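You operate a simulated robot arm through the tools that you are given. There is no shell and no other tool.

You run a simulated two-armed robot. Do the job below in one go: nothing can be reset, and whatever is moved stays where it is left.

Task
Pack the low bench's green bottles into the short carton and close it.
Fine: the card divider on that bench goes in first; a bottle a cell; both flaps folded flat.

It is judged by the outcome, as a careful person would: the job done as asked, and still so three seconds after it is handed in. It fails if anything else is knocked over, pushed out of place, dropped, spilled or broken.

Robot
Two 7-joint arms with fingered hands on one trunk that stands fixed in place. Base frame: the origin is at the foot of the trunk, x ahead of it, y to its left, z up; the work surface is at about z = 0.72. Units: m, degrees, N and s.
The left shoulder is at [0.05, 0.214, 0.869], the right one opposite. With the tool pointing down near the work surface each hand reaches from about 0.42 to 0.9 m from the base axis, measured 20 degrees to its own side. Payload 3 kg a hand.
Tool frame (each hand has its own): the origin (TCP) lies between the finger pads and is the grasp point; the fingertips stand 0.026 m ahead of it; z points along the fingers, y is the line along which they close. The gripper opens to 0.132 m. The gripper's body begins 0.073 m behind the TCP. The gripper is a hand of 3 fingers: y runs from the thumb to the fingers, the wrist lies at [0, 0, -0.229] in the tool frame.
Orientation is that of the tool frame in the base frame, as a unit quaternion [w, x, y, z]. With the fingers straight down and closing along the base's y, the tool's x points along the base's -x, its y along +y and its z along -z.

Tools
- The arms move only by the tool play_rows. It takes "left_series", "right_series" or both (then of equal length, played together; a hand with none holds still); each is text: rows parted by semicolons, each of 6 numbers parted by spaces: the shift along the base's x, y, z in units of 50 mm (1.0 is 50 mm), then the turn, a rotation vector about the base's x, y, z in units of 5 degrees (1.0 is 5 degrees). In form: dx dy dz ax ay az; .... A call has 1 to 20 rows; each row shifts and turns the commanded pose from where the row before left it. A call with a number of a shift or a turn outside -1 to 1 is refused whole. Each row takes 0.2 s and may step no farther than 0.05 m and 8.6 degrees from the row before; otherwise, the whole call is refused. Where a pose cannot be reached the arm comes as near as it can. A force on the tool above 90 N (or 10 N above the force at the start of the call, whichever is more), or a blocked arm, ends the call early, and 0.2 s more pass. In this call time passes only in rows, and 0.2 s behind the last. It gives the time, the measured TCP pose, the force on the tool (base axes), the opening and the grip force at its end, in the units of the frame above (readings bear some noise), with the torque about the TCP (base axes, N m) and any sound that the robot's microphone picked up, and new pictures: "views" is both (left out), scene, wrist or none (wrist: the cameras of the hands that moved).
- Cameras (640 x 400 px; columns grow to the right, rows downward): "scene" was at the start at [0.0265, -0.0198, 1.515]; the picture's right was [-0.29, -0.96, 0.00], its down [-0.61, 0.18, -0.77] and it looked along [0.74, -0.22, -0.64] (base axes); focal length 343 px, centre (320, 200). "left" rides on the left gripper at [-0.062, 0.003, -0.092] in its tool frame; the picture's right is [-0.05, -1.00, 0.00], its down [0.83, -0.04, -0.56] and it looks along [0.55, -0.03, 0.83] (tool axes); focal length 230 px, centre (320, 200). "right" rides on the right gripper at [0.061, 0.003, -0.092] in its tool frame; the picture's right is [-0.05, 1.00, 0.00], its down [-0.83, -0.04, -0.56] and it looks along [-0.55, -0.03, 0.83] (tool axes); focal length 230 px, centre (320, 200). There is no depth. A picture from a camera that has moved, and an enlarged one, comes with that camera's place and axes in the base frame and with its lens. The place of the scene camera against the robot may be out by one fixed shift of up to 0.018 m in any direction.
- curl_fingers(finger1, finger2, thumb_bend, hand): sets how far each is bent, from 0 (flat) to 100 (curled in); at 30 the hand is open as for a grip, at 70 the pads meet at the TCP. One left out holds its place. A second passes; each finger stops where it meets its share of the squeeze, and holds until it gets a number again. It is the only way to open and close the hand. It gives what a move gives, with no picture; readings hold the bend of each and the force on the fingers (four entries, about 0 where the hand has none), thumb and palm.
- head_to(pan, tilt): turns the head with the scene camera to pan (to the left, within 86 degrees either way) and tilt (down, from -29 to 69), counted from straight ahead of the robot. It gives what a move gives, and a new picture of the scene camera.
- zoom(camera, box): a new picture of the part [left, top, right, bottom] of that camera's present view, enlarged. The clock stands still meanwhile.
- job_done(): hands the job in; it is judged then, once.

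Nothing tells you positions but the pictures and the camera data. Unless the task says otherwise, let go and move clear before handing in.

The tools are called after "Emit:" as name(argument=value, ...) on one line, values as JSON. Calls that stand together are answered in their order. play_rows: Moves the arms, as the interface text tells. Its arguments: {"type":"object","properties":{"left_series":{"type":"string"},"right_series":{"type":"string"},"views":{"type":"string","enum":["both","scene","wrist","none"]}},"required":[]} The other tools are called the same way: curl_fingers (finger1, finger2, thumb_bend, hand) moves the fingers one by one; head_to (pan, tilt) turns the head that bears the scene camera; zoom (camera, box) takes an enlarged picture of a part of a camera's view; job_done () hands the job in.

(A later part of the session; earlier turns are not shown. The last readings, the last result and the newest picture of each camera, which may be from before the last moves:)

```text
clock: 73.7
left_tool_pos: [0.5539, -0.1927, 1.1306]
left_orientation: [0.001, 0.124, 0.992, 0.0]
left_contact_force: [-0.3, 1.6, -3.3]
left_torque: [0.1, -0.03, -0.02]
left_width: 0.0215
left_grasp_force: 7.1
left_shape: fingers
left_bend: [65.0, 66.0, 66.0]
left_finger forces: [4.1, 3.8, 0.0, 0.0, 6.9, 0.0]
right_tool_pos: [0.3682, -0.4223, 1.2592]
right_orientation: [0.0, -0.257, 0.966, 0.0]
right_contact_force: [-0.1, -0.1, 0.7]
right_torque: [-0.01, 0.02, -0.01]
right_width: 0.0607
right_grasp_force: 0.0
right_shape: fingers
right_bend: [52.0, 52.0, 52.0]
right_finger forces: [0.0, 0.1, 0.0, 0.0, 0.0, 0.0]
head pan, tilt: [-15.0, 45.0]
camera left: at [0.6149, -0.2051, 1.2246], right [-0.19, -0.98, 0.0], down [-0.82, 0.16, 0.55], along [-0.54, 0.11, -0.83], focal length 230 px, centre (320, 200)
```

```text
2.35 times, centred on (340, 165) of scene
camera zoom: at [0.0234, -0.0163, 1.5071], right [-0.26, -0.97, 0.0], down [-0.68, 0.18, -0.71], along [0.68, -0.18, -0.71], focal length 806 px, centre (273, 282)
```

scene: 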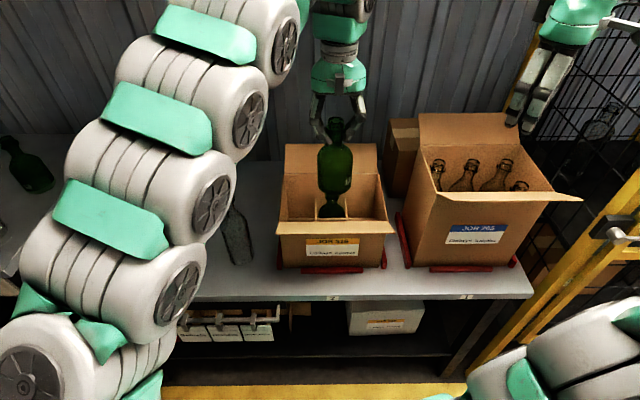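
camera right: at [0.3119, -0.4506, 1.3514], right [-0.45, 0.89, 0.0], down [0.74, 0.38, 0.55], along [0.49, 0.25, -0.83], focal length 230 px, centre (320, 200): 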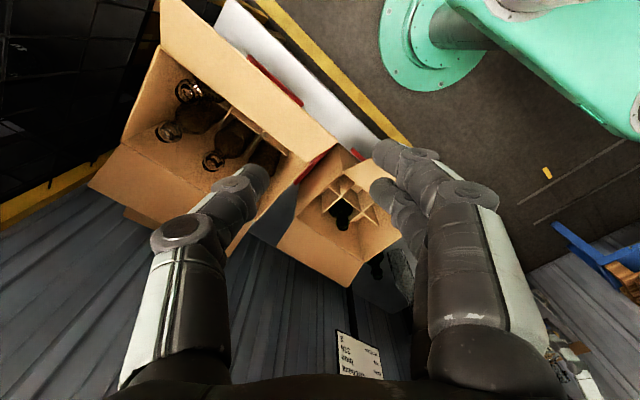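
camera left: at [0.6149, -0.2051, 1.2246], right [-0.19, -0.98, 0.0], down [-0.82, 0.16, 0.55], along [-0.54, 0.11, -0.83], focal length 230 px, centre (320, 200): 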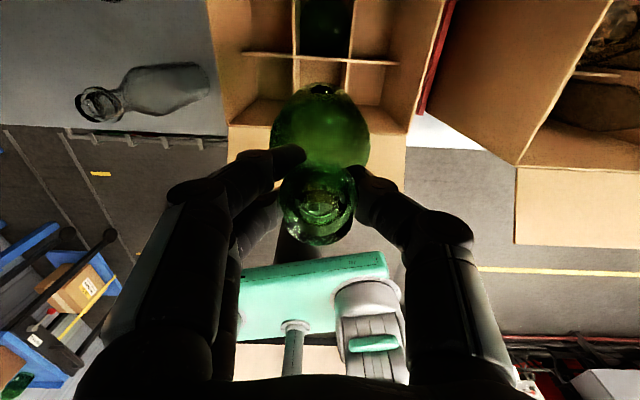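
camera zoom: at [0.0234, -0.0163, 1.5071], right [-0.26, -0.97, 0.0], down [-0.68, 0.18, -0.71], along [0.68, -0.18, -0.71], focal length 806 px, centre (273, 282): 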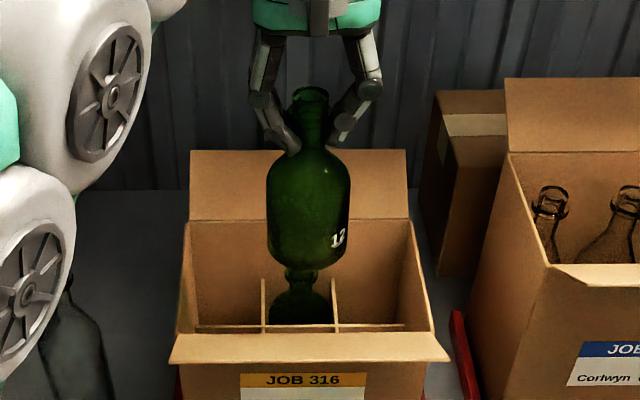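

Bottle 12 hangs straight above the near-middle cell. I'll shift 4 mm forward and 1 mm right, descend to just above the divider, and check.

Emit:
play_rows(left_series="0.072 -0.04 0 0 0 0; 0 0 -0.6 0 0 0; 0 0 -0.7 0 0 0; 0 0 -0.7 0 0 0; 0 0 -0.5 0 0 0", views="both")

Emit:
zoom(camera="left", box=[200, 0, 440, 260])

Emit:
zoom(camera="scene", box=[280, 130, 390, 250])

```text
clock: 74.9
left_tool_pos: [0.5589, -0.1943, 1.0046]
left_orientation: [0.001, 0.124, 0.992, 0.0]
left_contact_force: [-0.1, 0.1, -2.8]
left_torque: [-0.02, -0.01, 0.0]
left_width: 0.0215
left_grasp_force: 6.7
left_shape: fingers
left_bend: [65.0, 66.0, 66.0]
left_finger forces: [4.0, 3.4, 0.0, 0.0, 6.7, 0.0]
right_tool_pos: [0.368, -0.4213, 1.2595]
right_orientation: [0.0, -0.257, 0.967, 0.0]
right_contact_force: [-0.9, -0.1, -0.9]
right_torque: [0.01, 0.02, 0.02]
right_width: 0.0606
right_grasp_force: 0.1
right_shape: fingers
right_bend: [52.0, 52.0, 52.0]
right_finger forces: [0.0, 0.0, 0.0, 0.1, 0.1, 0.0]
head pan, tilt: [-15.0, 45.0]
camera left: at [0.619, -0.2061, 1.0983], right [-0.2, -0.98, 0.0], down [-0.82, 0.16, 0.55], along [-0.54, 0.11, -0.83], focal length 230 px, centre (320, 200)
```

scene: 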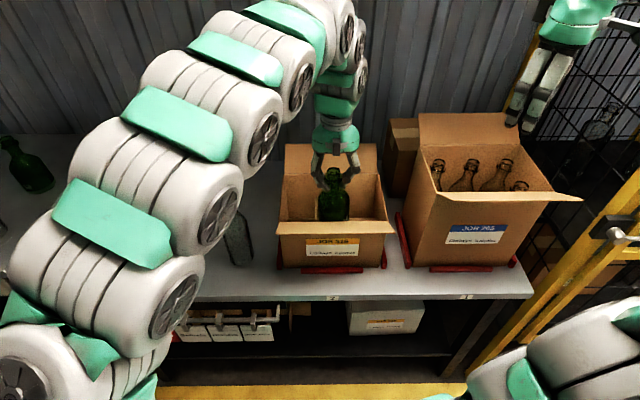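
left: 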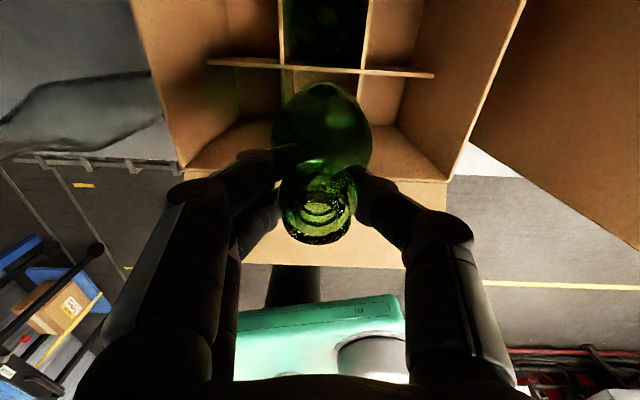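

```text
1.54 times, centred on (320, 130) of left
camera zoom: at [0.619, -0.2061, 1.0983], right [-0.2, -0.98, 0.0], down [-0.82, 0.16, 0.55], along [-0.54, 0.11, -0.83], focal length 354 px, centre (320, 308)
```

zoom: 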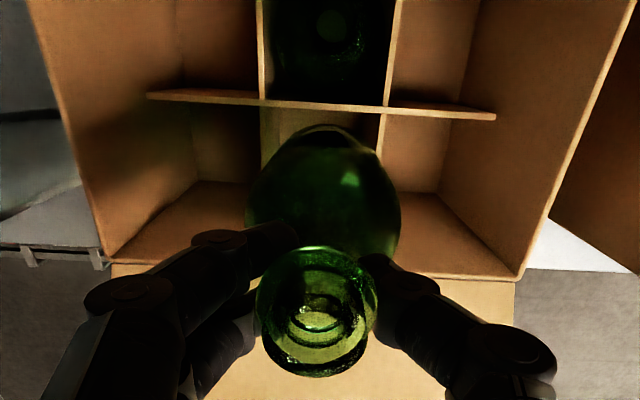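

```text
3.33 times, centred on (335, 190) of scene
camera zoom: at [0.0234, -0.0164, 1.5071], right [-0.26, -0.97, 0.0], down [-0.68, 0.18, -0.71], along [0.68, -0.18, -0.71], focal length 1142 px, centre (270, 233)
```

zoom: 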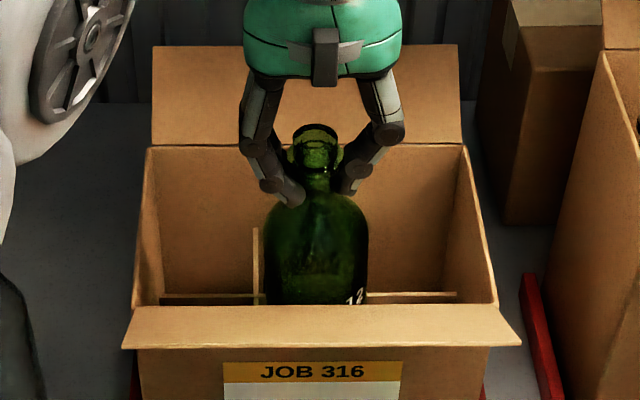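

Emit:
zoom(camera="right", box=[260, 120, 420, 270])

Emit:
zoom(camera="left", box=[250, 60, 390, 200])

```text
2.67 times, centred on (340, 195) of right
camera zoom: at [0.312, -0.4503, 1.3515], right [-0.45, 0.89, 0.0], down [0.74, 0.38, 0.56], along [0.5, 0.25, -0.83], focal length 614 px, centre (267, 213)
```

zoom: 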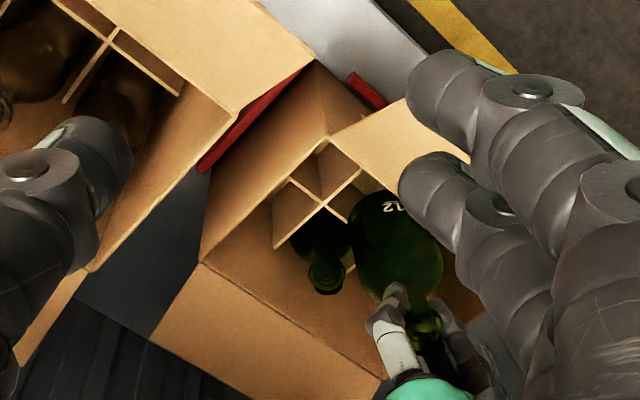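

```text
2.86 times, centred on (320, 130) of left
camera zoom: at [0.619, -0.2061, 1.0983], right [-0.2, -0.98, 0.0], down [-0.82, 0.16, 0.55], along [-0.54, 0.11, -0.83], focal length 657 px, centre (320, 400)
```

zoom: 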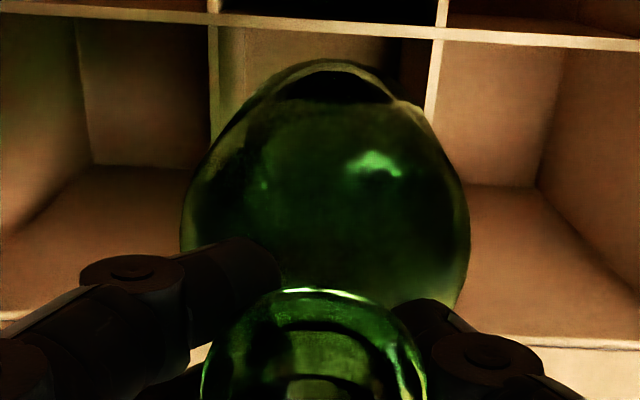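

About 1–3 mm clearance each side in the near cell. I'll bias 2 mm forward, then lower slowly watching the force.

Emit:
play_rows(left_series="0.04 -0.01 -0.1 0 0 0; 0 0 -0.3 0 0 0; 0 0 -0.3 0 0 0; 0 0 -0.3 0 0 0", views="both")

Emit:
zoom(camera="left", box=[220, 20, 420, 220])

```text
clock: 75.9
left_tool_pos: [0.5614, -0.196, 0.956]
left_orientation: [0.0, 0.124, 0.992, 0.0]
left_contact_force: [-0.6, -0.1, -2.3]
left_torque: [0.01, 0.01, -0.01]
left_width: 0.0216
left_grasp_force: 7.4
left_shape: fingers
left_bend: [65.0, 66.0, 66.0]
left_finger forces: [4.1, 3.7, 0.0, 0.0, 6.8, 0.0]
right_tool_pos: [0.3691, -0.4219, 1.2605]
right_orientation: [-0.001, -0.257, 0.966, -0.001]
right_contact_force: [-0.2, -0.8, -1.0]
right_torque: [-0.03, -0.01, -0.02]
right_width: 0.0608
right_grasp_force: 0.1
right_shape: fingers
right_bend: [52.0, 52.0, 52.0]
right_finger forces: [0.0, 0.0, 0.0, 0.0, 0.0, 0.0]
head pan, tilt: [-15.0, 45.0]
camera left: at [0.6215, -0.2073, 1.049], right [-0.2, -0.98, 0.0], down [-0.82, 0.16, 0.55], along [-0.54, 0.11, -0.83], focal length 230 px, centre (320, 200)
```

scene: 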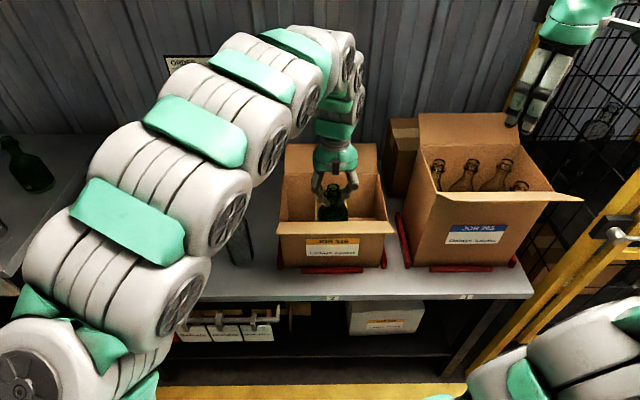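
left: 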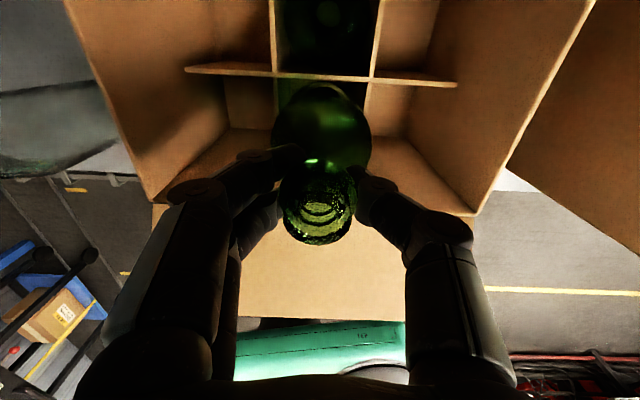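

```text
2.00 times, centred on (320, 120) of left
camera zoom: at [0.6215, -0.2073, 1.049], right [-0.2, -0.98, 0.0], down [-0.82, 0.16, 0.55], along [-0.54, 0.11, -0.83], focal length 460 px, centre (320, 360)
```

zoom: 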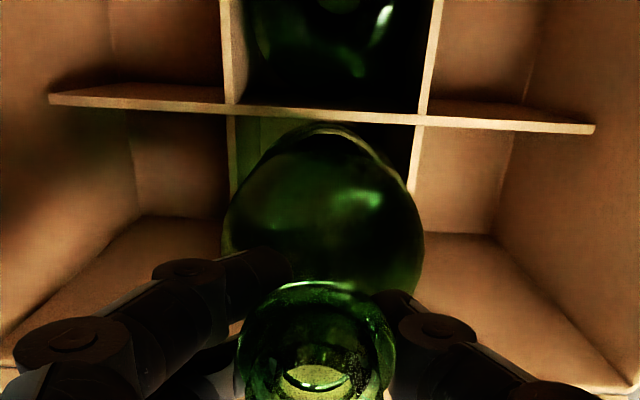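

Emit:
play_rows(left_series="0 0 -0.25 0 0 0; 0 0 -0.25 0 0 0; 0 0 -0.25 0 0 0", views="wrist")

Emit:
zoom(camera="left", box=[220, 20, 420, 220])

Emit:
zoom(camera="scene", box=[280, 130, 390, 250])

```text
clock: 76.7
left_tool_pos: [0.5618, -0.1959, 0.9184]
left_orientation: [0.001, 0.125, 0.992, 0.001]
left_contact_force: [0.5, 0.3, -2.9]
left_torque: [0.05, -0.03, 0.03]
left_width: 0.0216
left_grasp_force: 7.0
left_shape: fingers
left_bend: [65.0, 66.0, 66.0]
left_finger forces: [4.0, 3.6, 0.0, 0.0, 6.8, 0.0]
right_tool_pos: [0.3683, -0.4224, 1.2599]
right_orientation: [0.0, -0.257, 0.966, 0.0]
right_contact_force: [0.4, 0.7, -0.6]
right_torque: [0.01, 0.04, 0.01]
right_width: 0.0607
right_grasp_force: 0.0
right_shape: fingers
right_bend: [52.0, 52.0, 52.0]
right_finger forces: [0.1, 0.1, 0.0, 0.0, 0.0, 0.0]
head pan, tilt: [-15.0, 45.0]
camera left: at [0.6218, -0.2074, 1.0121], right [-0.2, -0.98, 0.0], down [-0.82, 0.16, 0.55], along [-0.54, 0.11, -0.83], focal length 230 px, centre (320, 200)
```

left: 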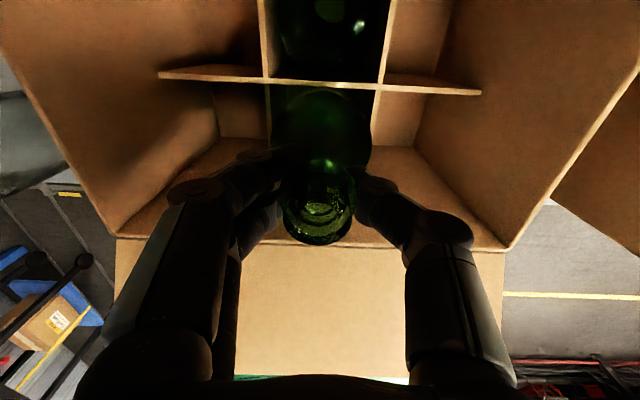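

```text
2.00 times, centred on (320, 120) of left
camera zoom: at [0.6218, -0.2074, 1.0121], right [-0.2, -0.98, 0.0], down [-0.82, 0.16, 0.55], along [-0.54, 0.11, -0.83], focal length 460 px, centre (320, 360)
```

zoom: 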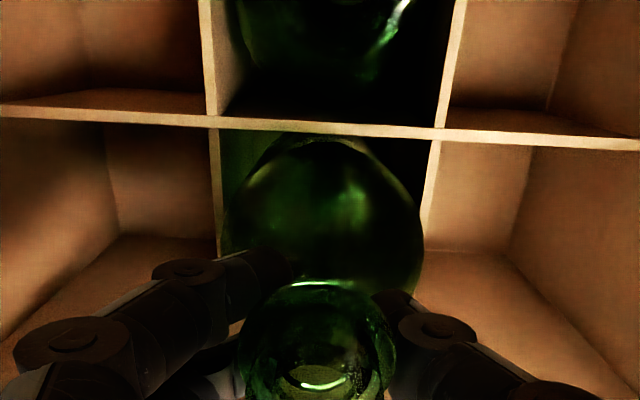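

```text
3.33 times, centred on (335, 190) of scene
camera zoom: at [0.0234, -0.0164, 1.5071], right [-0.26, -0.97, 0.0], down [-0.68, 0.18, -0.71], along [0.68, -0.18, -0.71], focal length 1142 px, centre (270, 233)
```

zoom: 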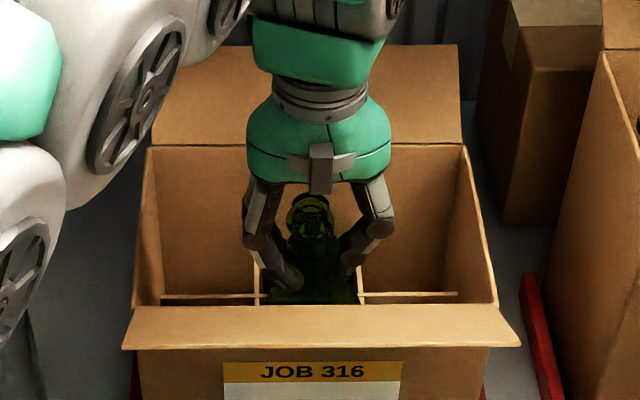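

Emit:
play_rows(left_series="0 0 -0.25 0 0 0; 0 0 -0.25 0 0 0; 0 0 -0.2 0 0 0; 0 0 -0.12 0 0 0", views="wrist")

```text
clock: 77.7
left_tool_pos: [0.5621, -0.1959, 0.8767]
left_orientation: [0.0, 0.125, 0.992, 0.001]
left_contact_force: [-0.7, 0.4, -2.7]
left_torque: [0.01, 0.03, -0.01]
left_width: 0.0212
left_grasp_force: 7.2
left_shape: fingers
left_bend: [65.0, 66.0, 66.0]
left_finger forces: [4.1, 3.5, 0.0, 0.0, 6.8, 0.0]
right_tool_pos: [0.3686, -0.4225, 1.2596]
right_orientation: [0.0, -0.257, 0.967, 0.0]
right_contact_force: [-0.5, 0.2, 0.0]
right_torque: [-0.01, -0.01, 0.0]
right_width: 0.0604
right_grasp_force: 0.1
right_shape: fingers
right_bend: [52.0, 52.0, 52.0]
right_finger forces: [0.1, 0.1, 0.0, 0.1, 0.0, 0.1]
head pan, tilt: [-15.0, 45.0]
camera left: at [0.622, -0.2068, 0.9715], right [-0.2, -0.98, 0.0], down [-0.82, 0.16, 0.55], along [-0.54, 0.11, -0.83], focal length 230 px, centre (320, 200)
```

left: 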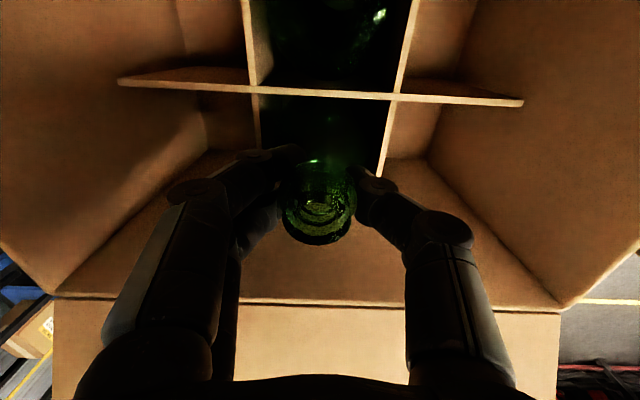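

Emit:
play_rows(left_series="0 0 -0.1 0 0 0; 0 0 -0.08 0 0 0", views="none")

```text
clock: 78.3
left_tool_pos: [0.5621, -0.1954, 0.8698]
left_orientation: [0.0, 0.125, 0.992, 0.0]
left_contact_force: [-0.6, 0.3, -3.7]
left_torque: [0.02, 0.0, 0.02]
left_width: 0.0215
left_grasp_force: 7.2
left_shape: fingers
left_bend: [65.0, 66.0, 66.0]
left_finger forces: [4.1, 3.5, 0.1, 0.0, 6.8, 0.1]
right_tool_pos: [0.3674, -0.4229, 1.2596]
right_orientation: [0.0, -0.257, 0.966, 0.0]
right_contact_force: [0.1, -0.6, -1.0]
right_torque: [0.02, 0.0, -0.01]
right_width: 0.0607
right_grasp_force: 0.0
right_shape: fingers
right_bend: [52.0, 52.0, 52.0]
right_finger forces: [0.0, 0.0, 0.0, 0.0, 0.1, 0.0]
head pan, tilt: [-15.0, 45.0]
```

Emit:
play_rows(left_series="0 0 -0.06 0 0 0; 0 0 -0.03 0 0 0", views="none")

```text
clock: 78.9
left_tool_pos: [0.5611, -0.1965, 0.8656]
left_orientation: [0.001, 0.124, 0.992, 0.0]
left_contact_force: [-2.8, -3.1, 13.1]
left_torque: [-0.1, 0.03, 0.0]
left_width: 0.0212
left_grasp_force: 10.1
left_shape: fingers
left_bend: [68.0, 68.0, 67.0]
left_finger forces: [4.0, 4.3, 0.1, 0.1, 11.2, 0.0]
right_tool_pos: [0.3677, -0.4223, 1.2596]
right_orientation: [0.0, -0.257, 0.966, 0.0]
right_contact_force: [-0.7, -0.2, -0.1]
right_torque: [0.0, 0.01, 0.0]
right_width: 0.0605
right_grasp_force: 0.0
right_shape: fingers
right_bend: [52.0, 52.0, 52.0]
right_finger forces: [0.0, 0.0, 0.0, 0.0, 0.0, 0.1]
head pan, tilt: [-15.0, 45.0]
```

Firmly on the floor (13 N). I'll ease up 2 mm, then release.

Emit:
play_rows(left_series="0 0 0.05 0 0 0", views="none")

Emit:
curl_fingers(hand="left", finger1=62, finger2=62, thumb_bend=62)

Emit:
curl_fingers(hand="left", finger1=52, finger2=52, thumb_bend=52)

Emit:
zoom(camera="left", box=[160, 40, 480, 280])

Emit:
zoom(camera="scene", box=[280, 130, 390, 250])

```text
clock: 79.3
left_tool_pos: [0.5632, -0.1956, 0.867]
left_orientation: [0.0, 0.124, 0.992, 0.0]
left_contact_force: [-0.2, -1.4, 2.0]
left_torque: [-0.03, 0.01, 0.03]
left_width: 0.0211
left_grasp_force: 8.2
left_shape: fingers
left_bend: [67.0, 67.0, 67.0]
left_finger forces: [4.1, 3.8, 0.1, 0.1, 8.1, 0.0]
right_tool_pos: [0.3671, -0.4222, 1.2597]
right_orientation: [0.0, -0.257, 0.966, 0.0]
right_contact_force: [0.4, -0.8, -0.1]
right_torque: [0.01, 0.02, 0.04]
right_width: 0.0608
right_grasp_force: 0.1
right_shape: fingers
right_bend: [52.0, 52.0, 52.0]
right_finger forces: [0.0, 0.1, 0.1, 0.0, 0.1, 0.0]
head pan, tilt: [-15.0, 45.0]
```

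```text
clock: 80.3
left_tool_pos: [0.5615, -0.1958, 0.868]
left_orientation: [0.001, 0.124, 0.992, 0.0]
left_contact_force: [0.0, -0.2, -0.5]
left_torque: [-0.01, -0.02, 0.01]
left_width: 0.0289
left_grasp_force: 0.3
left_shape: fingers
left_bend: [62.0, 62.0, 62.0]
left_finger forces: [0.0, 0.1, 0.0, 0.1, 0.5, 0.0]
right_tool_pos: [0.3669, -0.4236, 1.2596]
right_orientation: [0.0, -0.257, 0.966, 0.0]
right_contact_force: [-0.1, 0.2, 0.7]
right_torque: [0.03, -0.01, 0.01]
right_width: 0.0606
right_grasp_force: 0.1
right_shape: fingers
right_bend: [52.0, 52.0, 52.0]
right_finger forces: [0.0, 0.0, 0.1, 0.0, 0.0, 0.0]
head pan, tilt: [-15.0, 45.0]
```

```text
clock: 81.3
left_tool_pos: [0.5624, -0.1958, 0.8674]
left_orientation: [0.001, 0.124, 0.992, 0.0]
left_contact_force: [0.7, -0.2, 0.2]
left_torque: [0.0, -0.01, 0.03]
left_width: 0.0604
left_grasp_force: 0.1
left_shape: fingers
left_bend: [52.0, 52.0, 52.0]
left_finger forces: [0.1, 0.0, 0.1, 0.0, 0.0, 0.0]
right_tool_pos: [0.3677, -0.4228, 1.2582]
right_orientation: [0.0, -0.257, 0.966, 0.0]
right_contact_force: [0.6, -0.3, -0.7]
right_torque: [0.01, -0.03, -0.01]
right_width: 0.0608
right_grasp_force: 0.1
right_shape: fingers
right_bend: [52.0, 52.0, 52.0]
right_finger forces: [0.0, 0.0, 0.0, 0.1, 0.0, 0.1]
head pan, tilt: [-15.0, 45.0]
```

```text
1.67 times, centred on (320, 160) of left
camera zoom: at [0.6216, -0.2074, 0.961], right [-0.2, -0.98, 0.0], down [-0.82, 0.16, 0.55], along [-0.54, 0.11, -0.83], focal length 384 px, centre (320, 267)
```

zoom: 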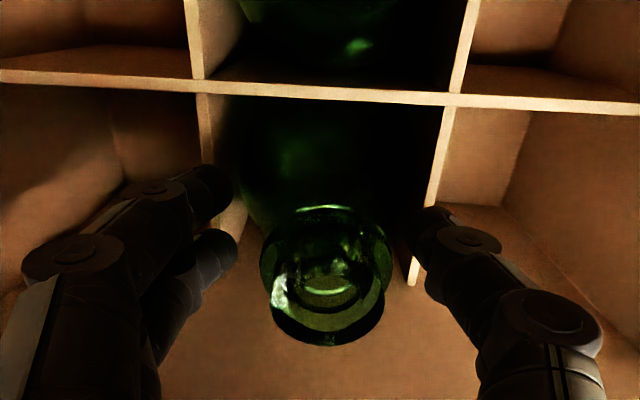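

```text
3.33 times, centred on (335, 190) of scene
camera zoom: at [0.0233, -0.0163, 1.5071], right [-0.26, -0.97, 0.0], down [-0.68, 0.18, -0.71], along [0.68, -0.18, -0.71], focal length 1142 px, centre (270, 233)
```

zoom: 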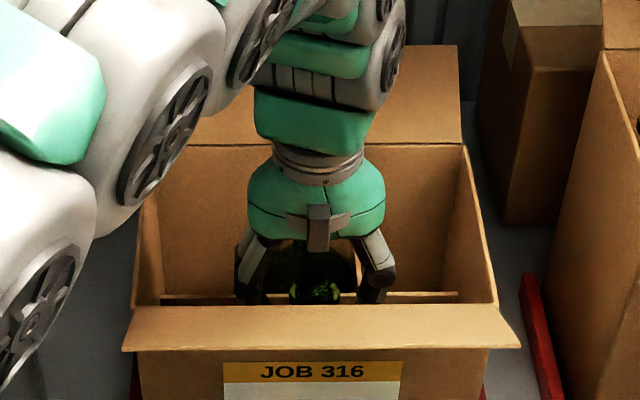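

Bottle 12 is released and upright. Lifting the left hand straight out, then backing away to the left.

Emit:
play_rows(left_series="0 0 0.3 0 0 0; 0 0 0.5 0 0 0; 0 0 0.8 0 0 0; 0 0 0.9 0 0 0; 0 0 0.9 0 0 0; 0 0 0.9 0 0 0; 0 0 0.9 0 0 0; -0.1 0.8 0.2 0 0 0; -0.1 0.8 0.2 0 0 0; -0.1 0.8 0.1 0 0 0; -0.1 0.8 0 0 0 0; -0.1 0.8 0 0 0 0; -0.1 0.8 0 0 0 0; -0.2 0.8 0 0 0 0; -0.2 0.8 0 0 0 0; -0.2 0.8 0 0 0 0; -0.2 0.8 0 0 0 0; -0.2 0.8 0 0 0 0; -0.2 0.8 0 0 0 0", views="both")

Emit:
zoom(camera="scene", box=[260, 130, 410, 270])

Emit:
zoom(camera="right", box=[260, 120, 420, 290])

```text
clock: 85.3
left_tool_pos: [0.4708, 0.2838, 1.1496]
left_orientation: [0.0, 0.124, 0.992, 0.0]
left_contact_force: [-0.7, 0.7, -0.3]
left_torque: [-0.06, 0.03, 0.0]
left_width: 0.0607
left_grasp_force: 0.1
left_shape: fingers
left_bend: [52.0, 52.0, 52.0]
left_finger forces: [0.1, 0.1, 0.0, 0.0, 0.0, 0.0]
right_tool_pos: [0.3679, -0.4217, 1.2588]
right_orientation: [0.0, -0.257, 0.966, 0.0]
right_contact_force: [-0.1, 1.1, 0.2]
right_torque: [0.0, -0.02, 0.04]
right_width: 0.0604
right_grasp_force: 0.0
right_shape: fingers
right_bend: [52.0, 52.0, 52.0]
right_finger forces: [0.0, 0.0, 0.0, 0.0, 0.1, 0.0]
head pan, tilt: [-15.0, 45.0]
camera left: at [0.5296, 0.2722, 1.2438], right [-0.2, -0.98, 0.0], down [-0.82, 0.16, 0.55], along [-0.54, 0.11, -0.83], focal length 230 px, centre (320, 200)
```

scene: 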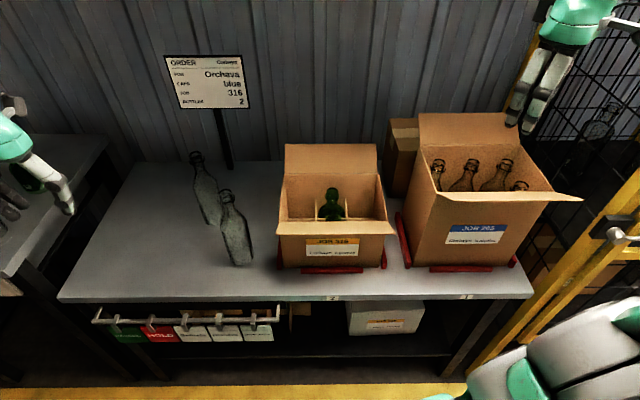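
left: 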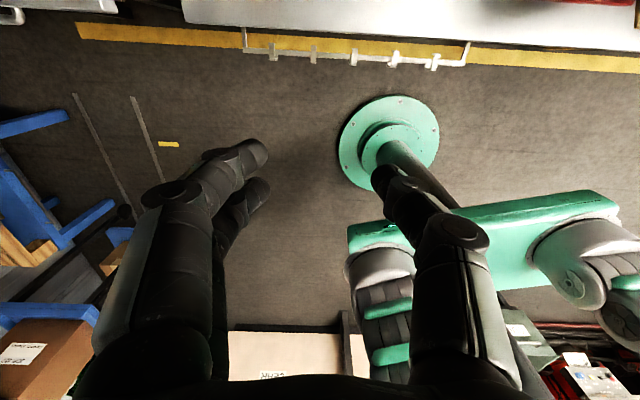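

```text
2.86 times, centred on (335, 200) of scene
camera zoom: at [0.0233, -0.0163, 1.5071], right [-0.26, -0.97, 0.0], down [-0.68, 0.18, -0.71], along [0.68, -0.18, -0.71], focal length 979 px, centre (277, 200)
```

zoom: 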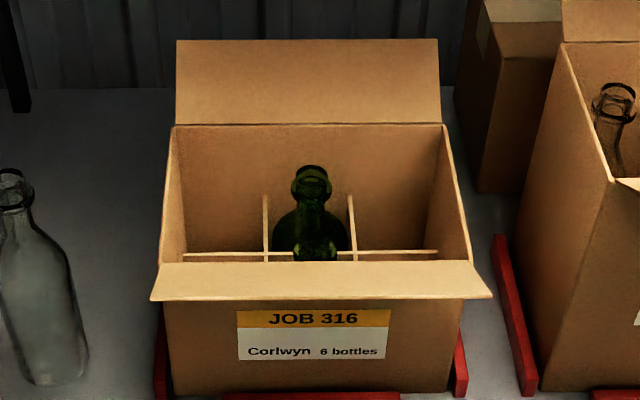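

```text
2.35 times, centred on (340, 205) of right
camera zoom: at [0.312, -0.4503, 1.3515], right [-0.45, 0.89, 0.0], down [0.74, 0.38, 0.56], along [0.5, 0.25, -0.83], focal length 541 px, centre (273, 188)
```

zoom: 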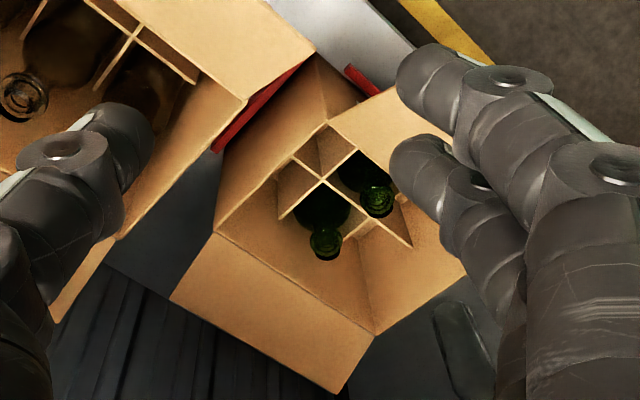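

Both green bottles stand in their own cells. Now the flaps: I'll close the right hand into a compact pusher and bring it over and behind the far flap, staying above it.

Emit:
curl_fingers(hand="right", finger1=69, finger2=69, thumb_bend=69)

Emit:
play_rows(right_series="0.58 0.48 -0.15 0 0 -0.9; 0.58 0.48 -0.15 0 0 -0.9; 0.58 0.48 -0.15 0 0 -0.9; 0.58 0.48 -0.15 0 0 -0.9; 0.58 0.48 -0.15 0 0 -0.9; 0.58 0.48 -0.15 0 0 -0.9; 0.58 0.48 -0.15 0 0 -0.9; 0.58 0.48 -0.15 0 0 -0.9; 0.5 -0.04 -0.5 0 0 -0.9; 0.5 -0.04 -0.5 0 0 -0.73; 0.5 -0.04 -0.5 0 0 0; 0.5 -0.04 -0.5 0 0 0", views="both")

```text
clock: 86.3
left_tool_pos: [0.4715, 0.2824, 1.1505]
left_orientation: [0.002, 0.125, 0.992, 0.0]
left_contact_force: [-0.1, 0.1, 0.4]
left_torque: [0.0, -0.01, 0.0]
left_width: 0.0606
left_grasp_force: 0.1
left_shape: fingers
left_bend: [52.0, 52.0, 52.0]
left_finger forces: [0.0, 0.0, 0.0, 0.0, 0.0, 0.0]
right_tool_pos: [0.3681, -0.4237, 1.2585]
right_orientation: [0.0, -0.257, 0.966, 0.0]
right_contact_force: [-0.8, 0.2, 0.2]
right_torque: [0.01, -0.01, 0.01]
right_width: 0.0087
right_grasp_force: 0.1
right_shape: fingers
right_bend: [69.0, 69.0, 69.0]
right_finger forces: [0.0, 0.0, 0.0, 0.0, 0.0, 0.0]
head pan, tilt: [-15.0, 45.0]
```

```text
clock: 88.9
left_tool_pos: [0.4696, 0.2829, 1.1505]
left_orientation: [0.001, 0.124, 0.992, 0.0]
left_contact_force: [0.0, -0.2, 0.8]
left_torque: [0.01, 0.04, 0.0]
left_width: 0.0606
left_grasp_force: 0.1
left_shape: fingers
left_bend: [52.0, 52.0, 52.0]
left_finger forces: [0.0, 0.1, 0.0, 0.0, 0.1, 0.0]
right_tool_pos: [0.7035, -0.2404, 1.0984]
right_orientation: [0.0, 0.124, 0.992, 0.001]
right_contact_force: [-0.5, 0.1, -0.3]
right_torque: [-0.02, -0.01, -0.02]
right_width: 0.0085
right_grasp_force: 0.1
right_shape: fingers
right_bend: [69.0, 69.0, 69.0]
right_finger forces: [0.0, 0.0, 0.0, 0.0, 0.1, 0.0]
head pan, tilt: [-15.0, 45.0]
camera right: at [0.6439, -0.2206, 1.1906], right [0.3, 0.95, 0.0], down [0.79, -0.25, 0.56], along [0.53, -0.17, -0.83], focal length 230 px, centre (320, 200)
```

scene: 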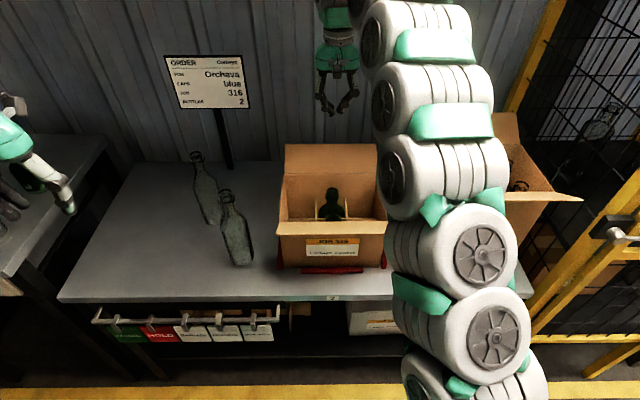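
right: 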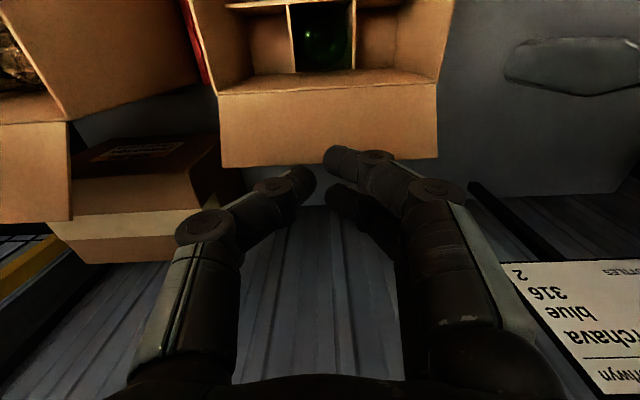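

Emit:
play_rows(right_series="0.5 -0.07 -0.1 0 0 0; 0.5 -0.07 -0.4 0 0 0; 0.42 -0.06 -0.6 0 0 0", views="both")

Emit:
zoom(camera="right", box=[160, 0, 480, 200])

Emit:
zoom(camera="scene", box=[260, 60, 420, 200])

```text
clock: 89.7
left_tool_pos: [0.4712, 0.2828, 1.1499]
left_orientation: [0.001, 0.124, 0.992, 0.0]
left_contact_force: [0.8, 0.7, -0.8]
left_torque: [0.01, -0.01, 0.0]
left_width: 0.0605
left_grasp_force: 0.0
left_shape: fingers
left_bend: [52.0, 52.0, 52.0]
left_finger forces: [0.0, 0.0, 0.1, 0.1, 0.1, 0.0]
right_tool_pos: [0.7752, -0.2506, 1.0436]
right_orientation: [0.0, 0.124, 0.992, 0.0]
right_contact_force: [-0.2, 0.6, -0.5]
right_torque: [0.01, 0.02, 0.0]
right_width: 0.0089
right_grasp_force: 0.0
right_shape: fingers
right_bend: [69.0, 69.0, 69.0]
right_finger forces: [0.0, 0.0, 0.1, 0.0, 0.1, 0.0]
head pan, tilt: [-15.0, 45.0]
camera right: at [0.7155, -0.2314, 1.1354], right [0.3, 0.95, 0.0], down [0.79, -0.25, 0.56], along [0.53, -0.16, -0.83], focal length 230 px, centre (320, 200)
```

scene: 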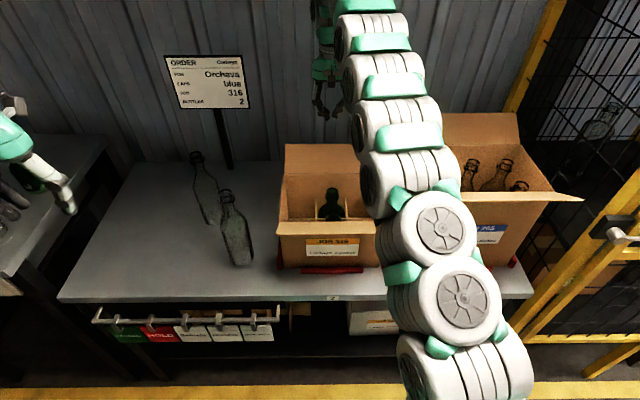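
right: 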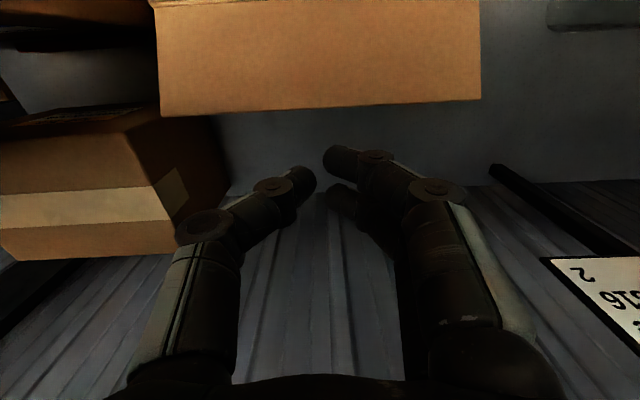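

```text
2.00 times, centred on (320, 100) of right
camera zoom: at [0.7155, -0.2314, 1.1354], right [0.3, 0.95, 0.0], down [0.79, -0.25, 0.56], along [0.53, -0.16, -0.83], focal length 460 px, centre (320, 400)
```

zoom: 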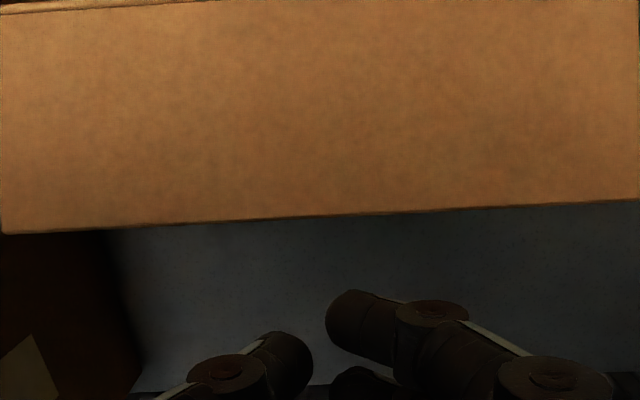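

```text
2.86 times, centred on (340, 130) of scene
camera zoom: at [0.0234, -0.0163, 1.5071], right [-0.26, -0.97, 0.0], down [-0.68, 0.18, -0.71], along [0.68, -0.18, -0.71], focal length 979 px, centre (263, 400)
```

zoom: 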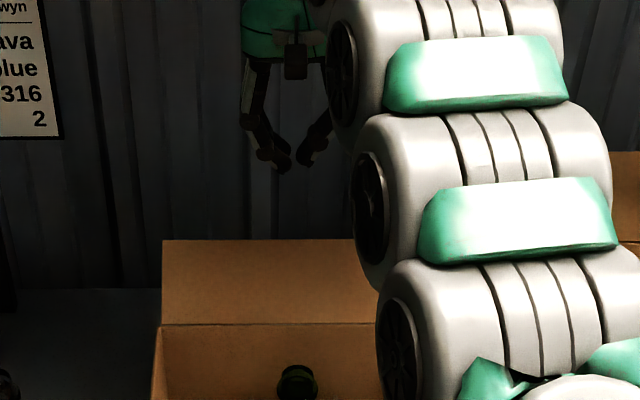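

From this view the far flap's edge is lower and further out than I first thought (about e1 = 0.79, z = 0.95, roughly 30° above level). I'll go a little further beyond it and lower so the edge faces the fingers.

Emit:
play_rows(right_series="0.23 -0.06 -0.7 0 0 0; 0.19 -0.05 -0.6 0 0 0; 0 0 -0.5 0 0 0", views="both")

Emit:
zoom(camera="right", box=[160, 60, 480, 260])

```text
clock: 90.5
left_tool_pos: [0.4693, 0.2836, 1.1506]
left_orientation: [0.001, 0.125, 0.992, 0.0]
left_contact_force: [0.0, -0.2, -0.7]
left_torque: [0.02, 0.02, 0.01]
left_width: 0.0604
left_grasp_force: 0.1
left_shape: fingers
left_bend: [52.0, 52.0, 52.0]
left_finger forces: [0.0, 0.0, 0.0, 0.0, 0.1, 0.0]
right_tool_pos: [0.7939, -0.2558, 0.9542]
right_orientation: [-0.001, 0.125, 0.992, 0.001]
right_contact_force: [0.4, -0.9, 0.5]
right_torque: [0.01, -0.01, -0.02]
right_width: 0.0086
right_grasp_force: 0.0
right_shape: fingers
right_bend: [69.0, 69.0, 69.0]
right_finger forces: [0.0, 0.0, 0.1, 0.1, 0.1, 0.0]
head pan, tilt: [-15.0, 45.0]
camera right: at [0.7346, -0.2369, 1.0465], right [0.3, 0.95, 0.0], down [0.79, -0.25, 0.55], along [0.53, -0.17, -0.83], focal length 230 px, centre (320, 200)
```

scene: 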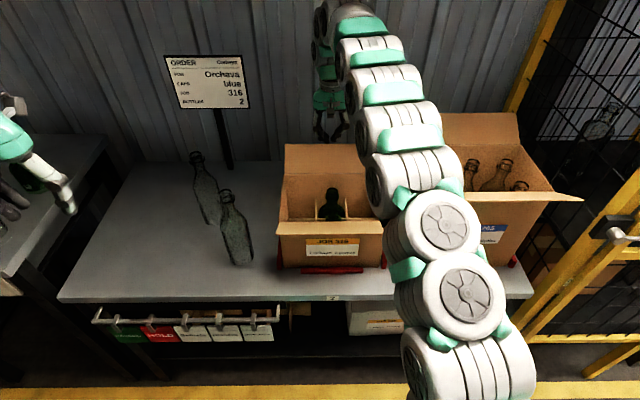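
right: 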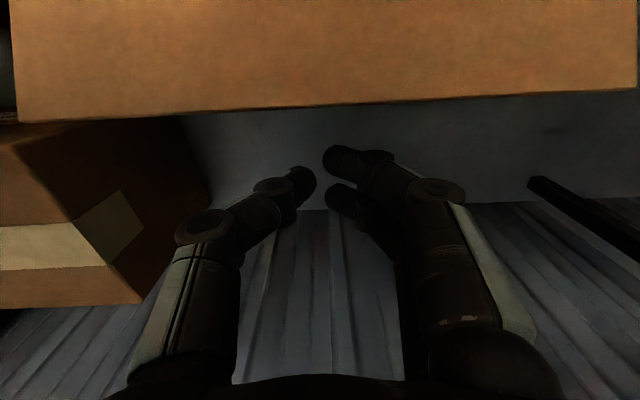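

```text
2.00 times, centred on (320, 160) of right
camera zoom: at [0.7346, -0.2369, 1.0465], right [0.3, 0.95, 0.0], down [0.79, -0.25, 0.55], along [0.53, -0.17, -0.83], focal length 460 px, centre (320, 280)
```

zoom: 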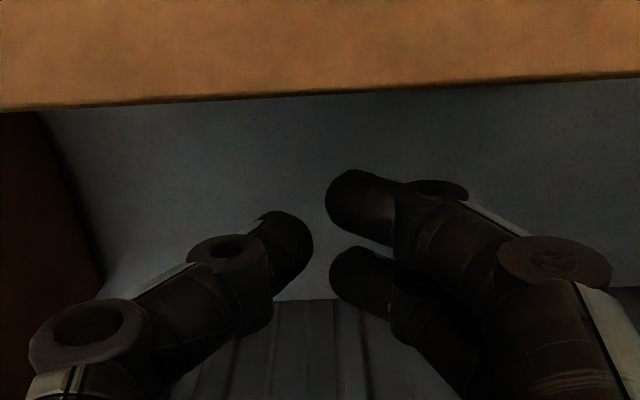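

The flap edge is about 2 cm in front of the fingers at pad height. I'll ease into contact and begin lifting it along its arc.

Emit:
play_rows(right_series="-0.194 0.049 0 0 0 0; -0.194 0.049 0 0 0 0; -0.165 0.042 0.26 0 0 0; -0.2 0.051 0.24 0 0 0", views="both")

Emit:
zoom(camera="right", box=[160, 60, 480, 260])

Emit:
zoom(camera="scene", box=[260, 80, 400, 240])

```text
clock: 91.5
left_tool_pos: [0.4702, 0.2831, 1.1513]
left_orientation: [0.001, 0.124, 0.992, 0.0]
left_contact_force: [-0.5, -0.1, 0.2]
left_torque: [0.05, -0.02, 0.0]
left_width: 0.0604
left_grasp_force: 0.1
left_shape: fingers
left_bend: [52.0, 52.0, 52.0]
left_finger forces: [0.0, 0.0, 0.0, 0.1, 0.1, 0.1]
right_tool_pos: [0.756, -0.245, 0.979]
right_orientation: [-0.001, 0.124, 0.992, 0.0]
right_contact_force: [-0.6, -0.3, -0.7]
right_torque: [0.03, 0.0, 0.02]
right_width: 0.0085
right_grasp_force: 0.1
right_shape: fingers
right_bend: [69.0, 69.0, 69.0]
right_finger forces: [0.3, 0.1, 0.0, 0.0, 0.0, 0.0]
head pan, tilt: [-15.0, 45.0]
camera right: at [0.6967, -0.2265, 1.0704], right [0.3, 0.95, 0.0], down [0.79, -0.25, 0.55], along [0.53, -0.17, -0.83], focal length 230 px, centre (320, 200)
```

scene: 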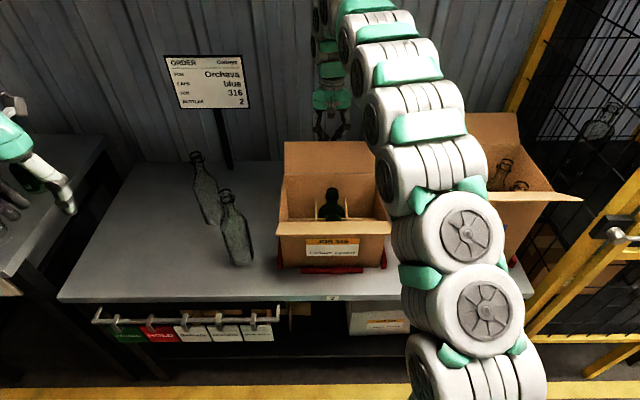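
right: 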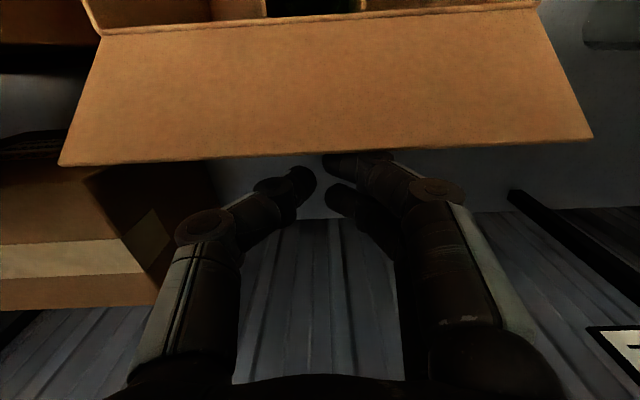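

```text
2.00 times, centred on (320, 160) of right
camera zoom: at [0.6967, -0.2265, 1.0704], right [0.3, 0.95, 0.0], down [0.79, -0.25, 0.55], along [0.53, -0.17, -0.83], focal length 460 px, centre (320, 280)
```

zoom: 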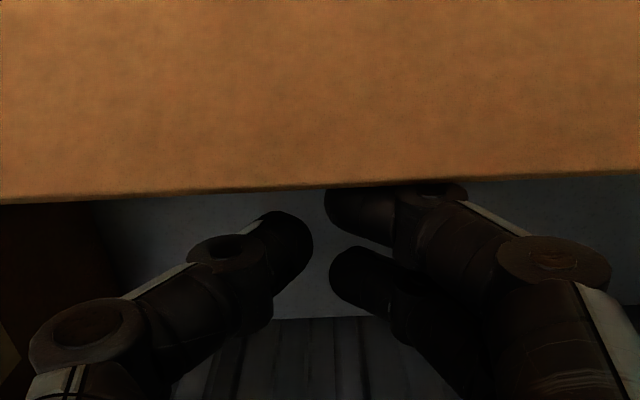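

```text
2.50 times, centred on (330, 160) of scene
camera zoom: at [0.0233, -0.0163, 1.5071], right [-0.26, -0.97, 0.0], down [-0.68, 0.18, -0.71], along [0.68, -0.18, -0.71], focal length 857 px, centre (295, 300)
```

zoom: 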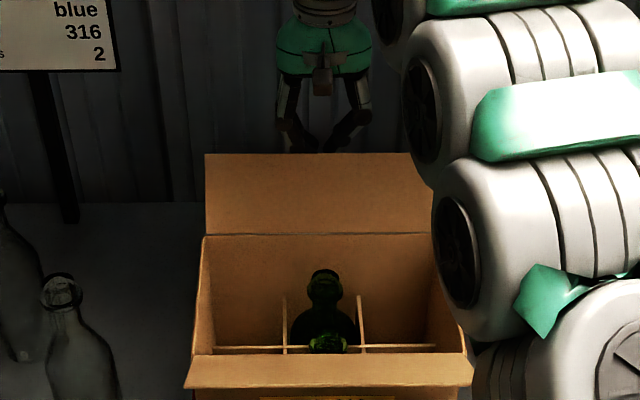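

The far flap is moving with very little force. I'll keep following its arc up to vertical.

Emit:
play_rows(right_series="-0.2365 0.06 0.19 0 0 0; -0.264 0.067 0.14 0 0 0; -0.279 0.071 0.08 0 0 0; -0.287 0.073 0.03 0 0 0; -0.287 0.073 0 0 0 0", views="both")

Emit:
zoom(camera="scene", box=[260, 80, 400, 240])

```text
clock: 92.7
left_tool_pos: [0.4709, 0.2835, 1.1506]
left_orientation: [0.001, 0.124, 0.992, 0.001]
left_contact_force: [-0.4, -0.3, -0.2]
left_torque: [0.0, -0.01, -0.02]
left_width: 0.0608
left_grasp_force: 0.1
left_shape: fingers
left_bend: [52.0, 52.0, 52.0]
left_finger forces: [0.0, 0.0, 0.0, 0.0, 0.1, 0.0]
right_tool_pos: [0.6883, -0.2281, 1.0003]
right_orientation: [-0.001, 0.125, 0.992, 0.0]
right_contact_force: [0.6, -0.3, 0.6]
right_torque: [-0.01, -0.01, 0.0]
right_width: 0.0086
right_grasp_force: 0.2
right_shape: fingers
right_bend: [69.0, 69.0, 69.0]
right_finger forces: [0.3, 0.0, 0.1, 0.0, 0.1, 0.0]
head pan, tilt: [-15.0, 45.0]
camera right: at [0.6286, -0.2088, 1.0923], right [0.3, 0.95, 0.0], down [0.79, -0.25, 0.55], along [0.53, -0.17, -0.83], focal length 230 px, centre (320, 200)
```

scene: 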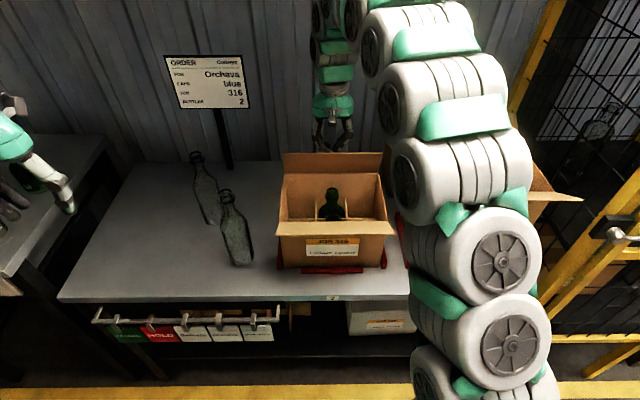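
right: 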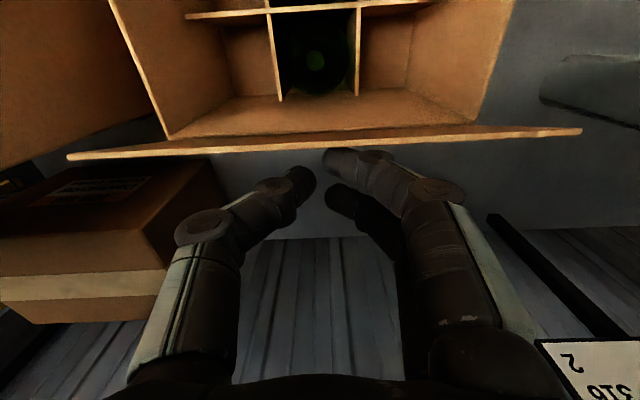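

```text
2.50 times, centred on (330, 160) of scene
camera zoom: at [0.0233, -0.0164, 1.5071], right [-0.26, -0.97, 0.0], down [-0.68, 0.18, -0.71], along [0.68, -0.18, -0.71], focal length 857 px, centre (295, 300)
```

zoom: 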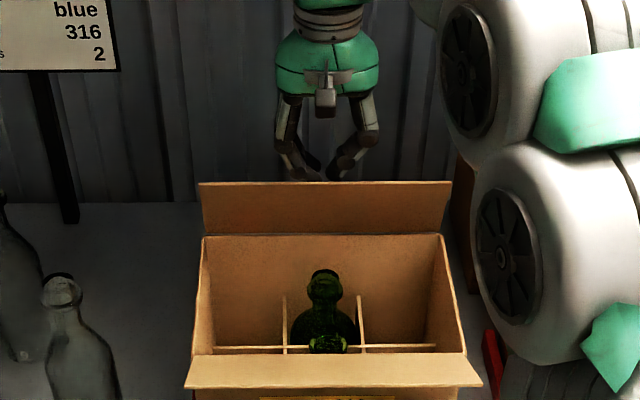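

The flap is just past vertical. I'll push it over and down following its inward arc.

Emit:
play_rows(right_series="-0.36 0.091 -0.1 0 0 0; -0.36 0.091 -0.25 0 0 0; -0.3 0.076 -0.35 0 0 0", views="both")

Emit:
zoom(camera="scene", box=[260, 100, 400, 260])

```text
clock: 93.5
left_tool_pos: [0.4703, 0.2832, 1.1496]
left_orientation: [0.001, 0.124, 0.992, 0.0]
left_contact_force: [0.4, 0.3, 0.1]
left_torque: [-0.01, 0.01, 0.03]
left_width: 0.0607
left_grasp_force: 0.0
left_shape: fingers
left_bend: [52.0, 52.0, 52.0]
left_finger forces: [0.0, 0.1, 0.0, 0.1, 0.1, 0.0]
right_tool_pos: [0.6373, -0.2141, 0.9649]
right_orientation: [0.0, 0.124, 0.992, 0.0]
right_contact_force: [0.7, -0.2, -0.9]
right_torque: [0.06, -0.01, -0.03]
right_width: 0.0087
right_grasp_force: 0.0
right_shape: fingers
right_bend: [69.0, 69.0, 69.0]
right_finger forces: [0.1, 0.0, 0.0, 0.0, 0.1, 0.0]
head pan, tilt: [-15.0, 45.0]
camera right: at [0.5775, -0.1956, 1.0583], right [0.3, 0.95, 0.0], down [0.79, -0.25, 0.55], along [0.53, -0.17, -0.83], focal length 230 px, centre (320, 200)
```

scene: 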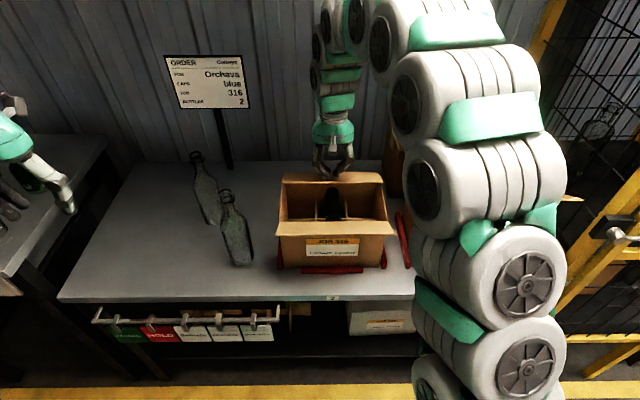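
right: 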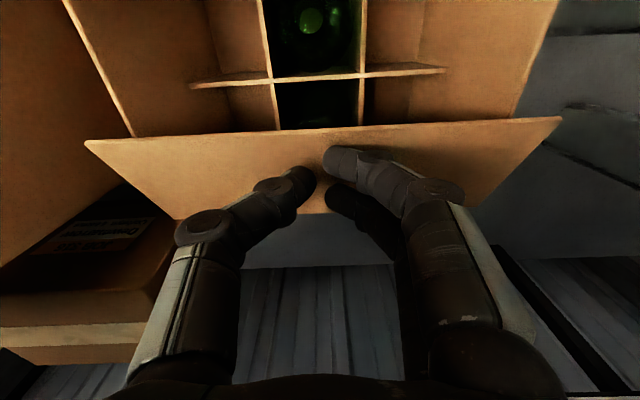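

```text
2.50 times, centred on (330, 180) of scene
camera zoom: at [0.0233, -0.0163, 1.5071], right [-0.26, -0.97, 0.0], down [-0.68, 0.18, -0.71], along [0.68, -0.18, -0.71], focal length 857 px, centre (295, 250)
```

zoom: 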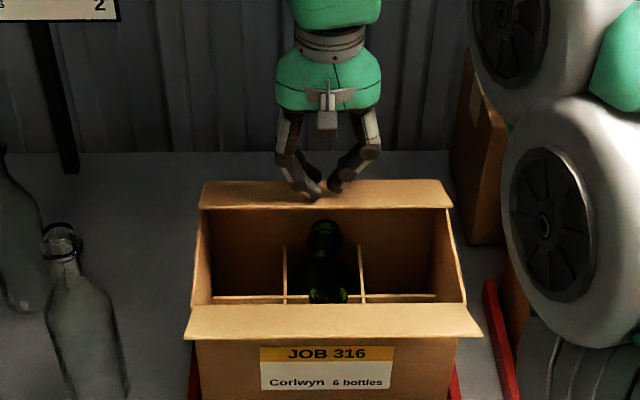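

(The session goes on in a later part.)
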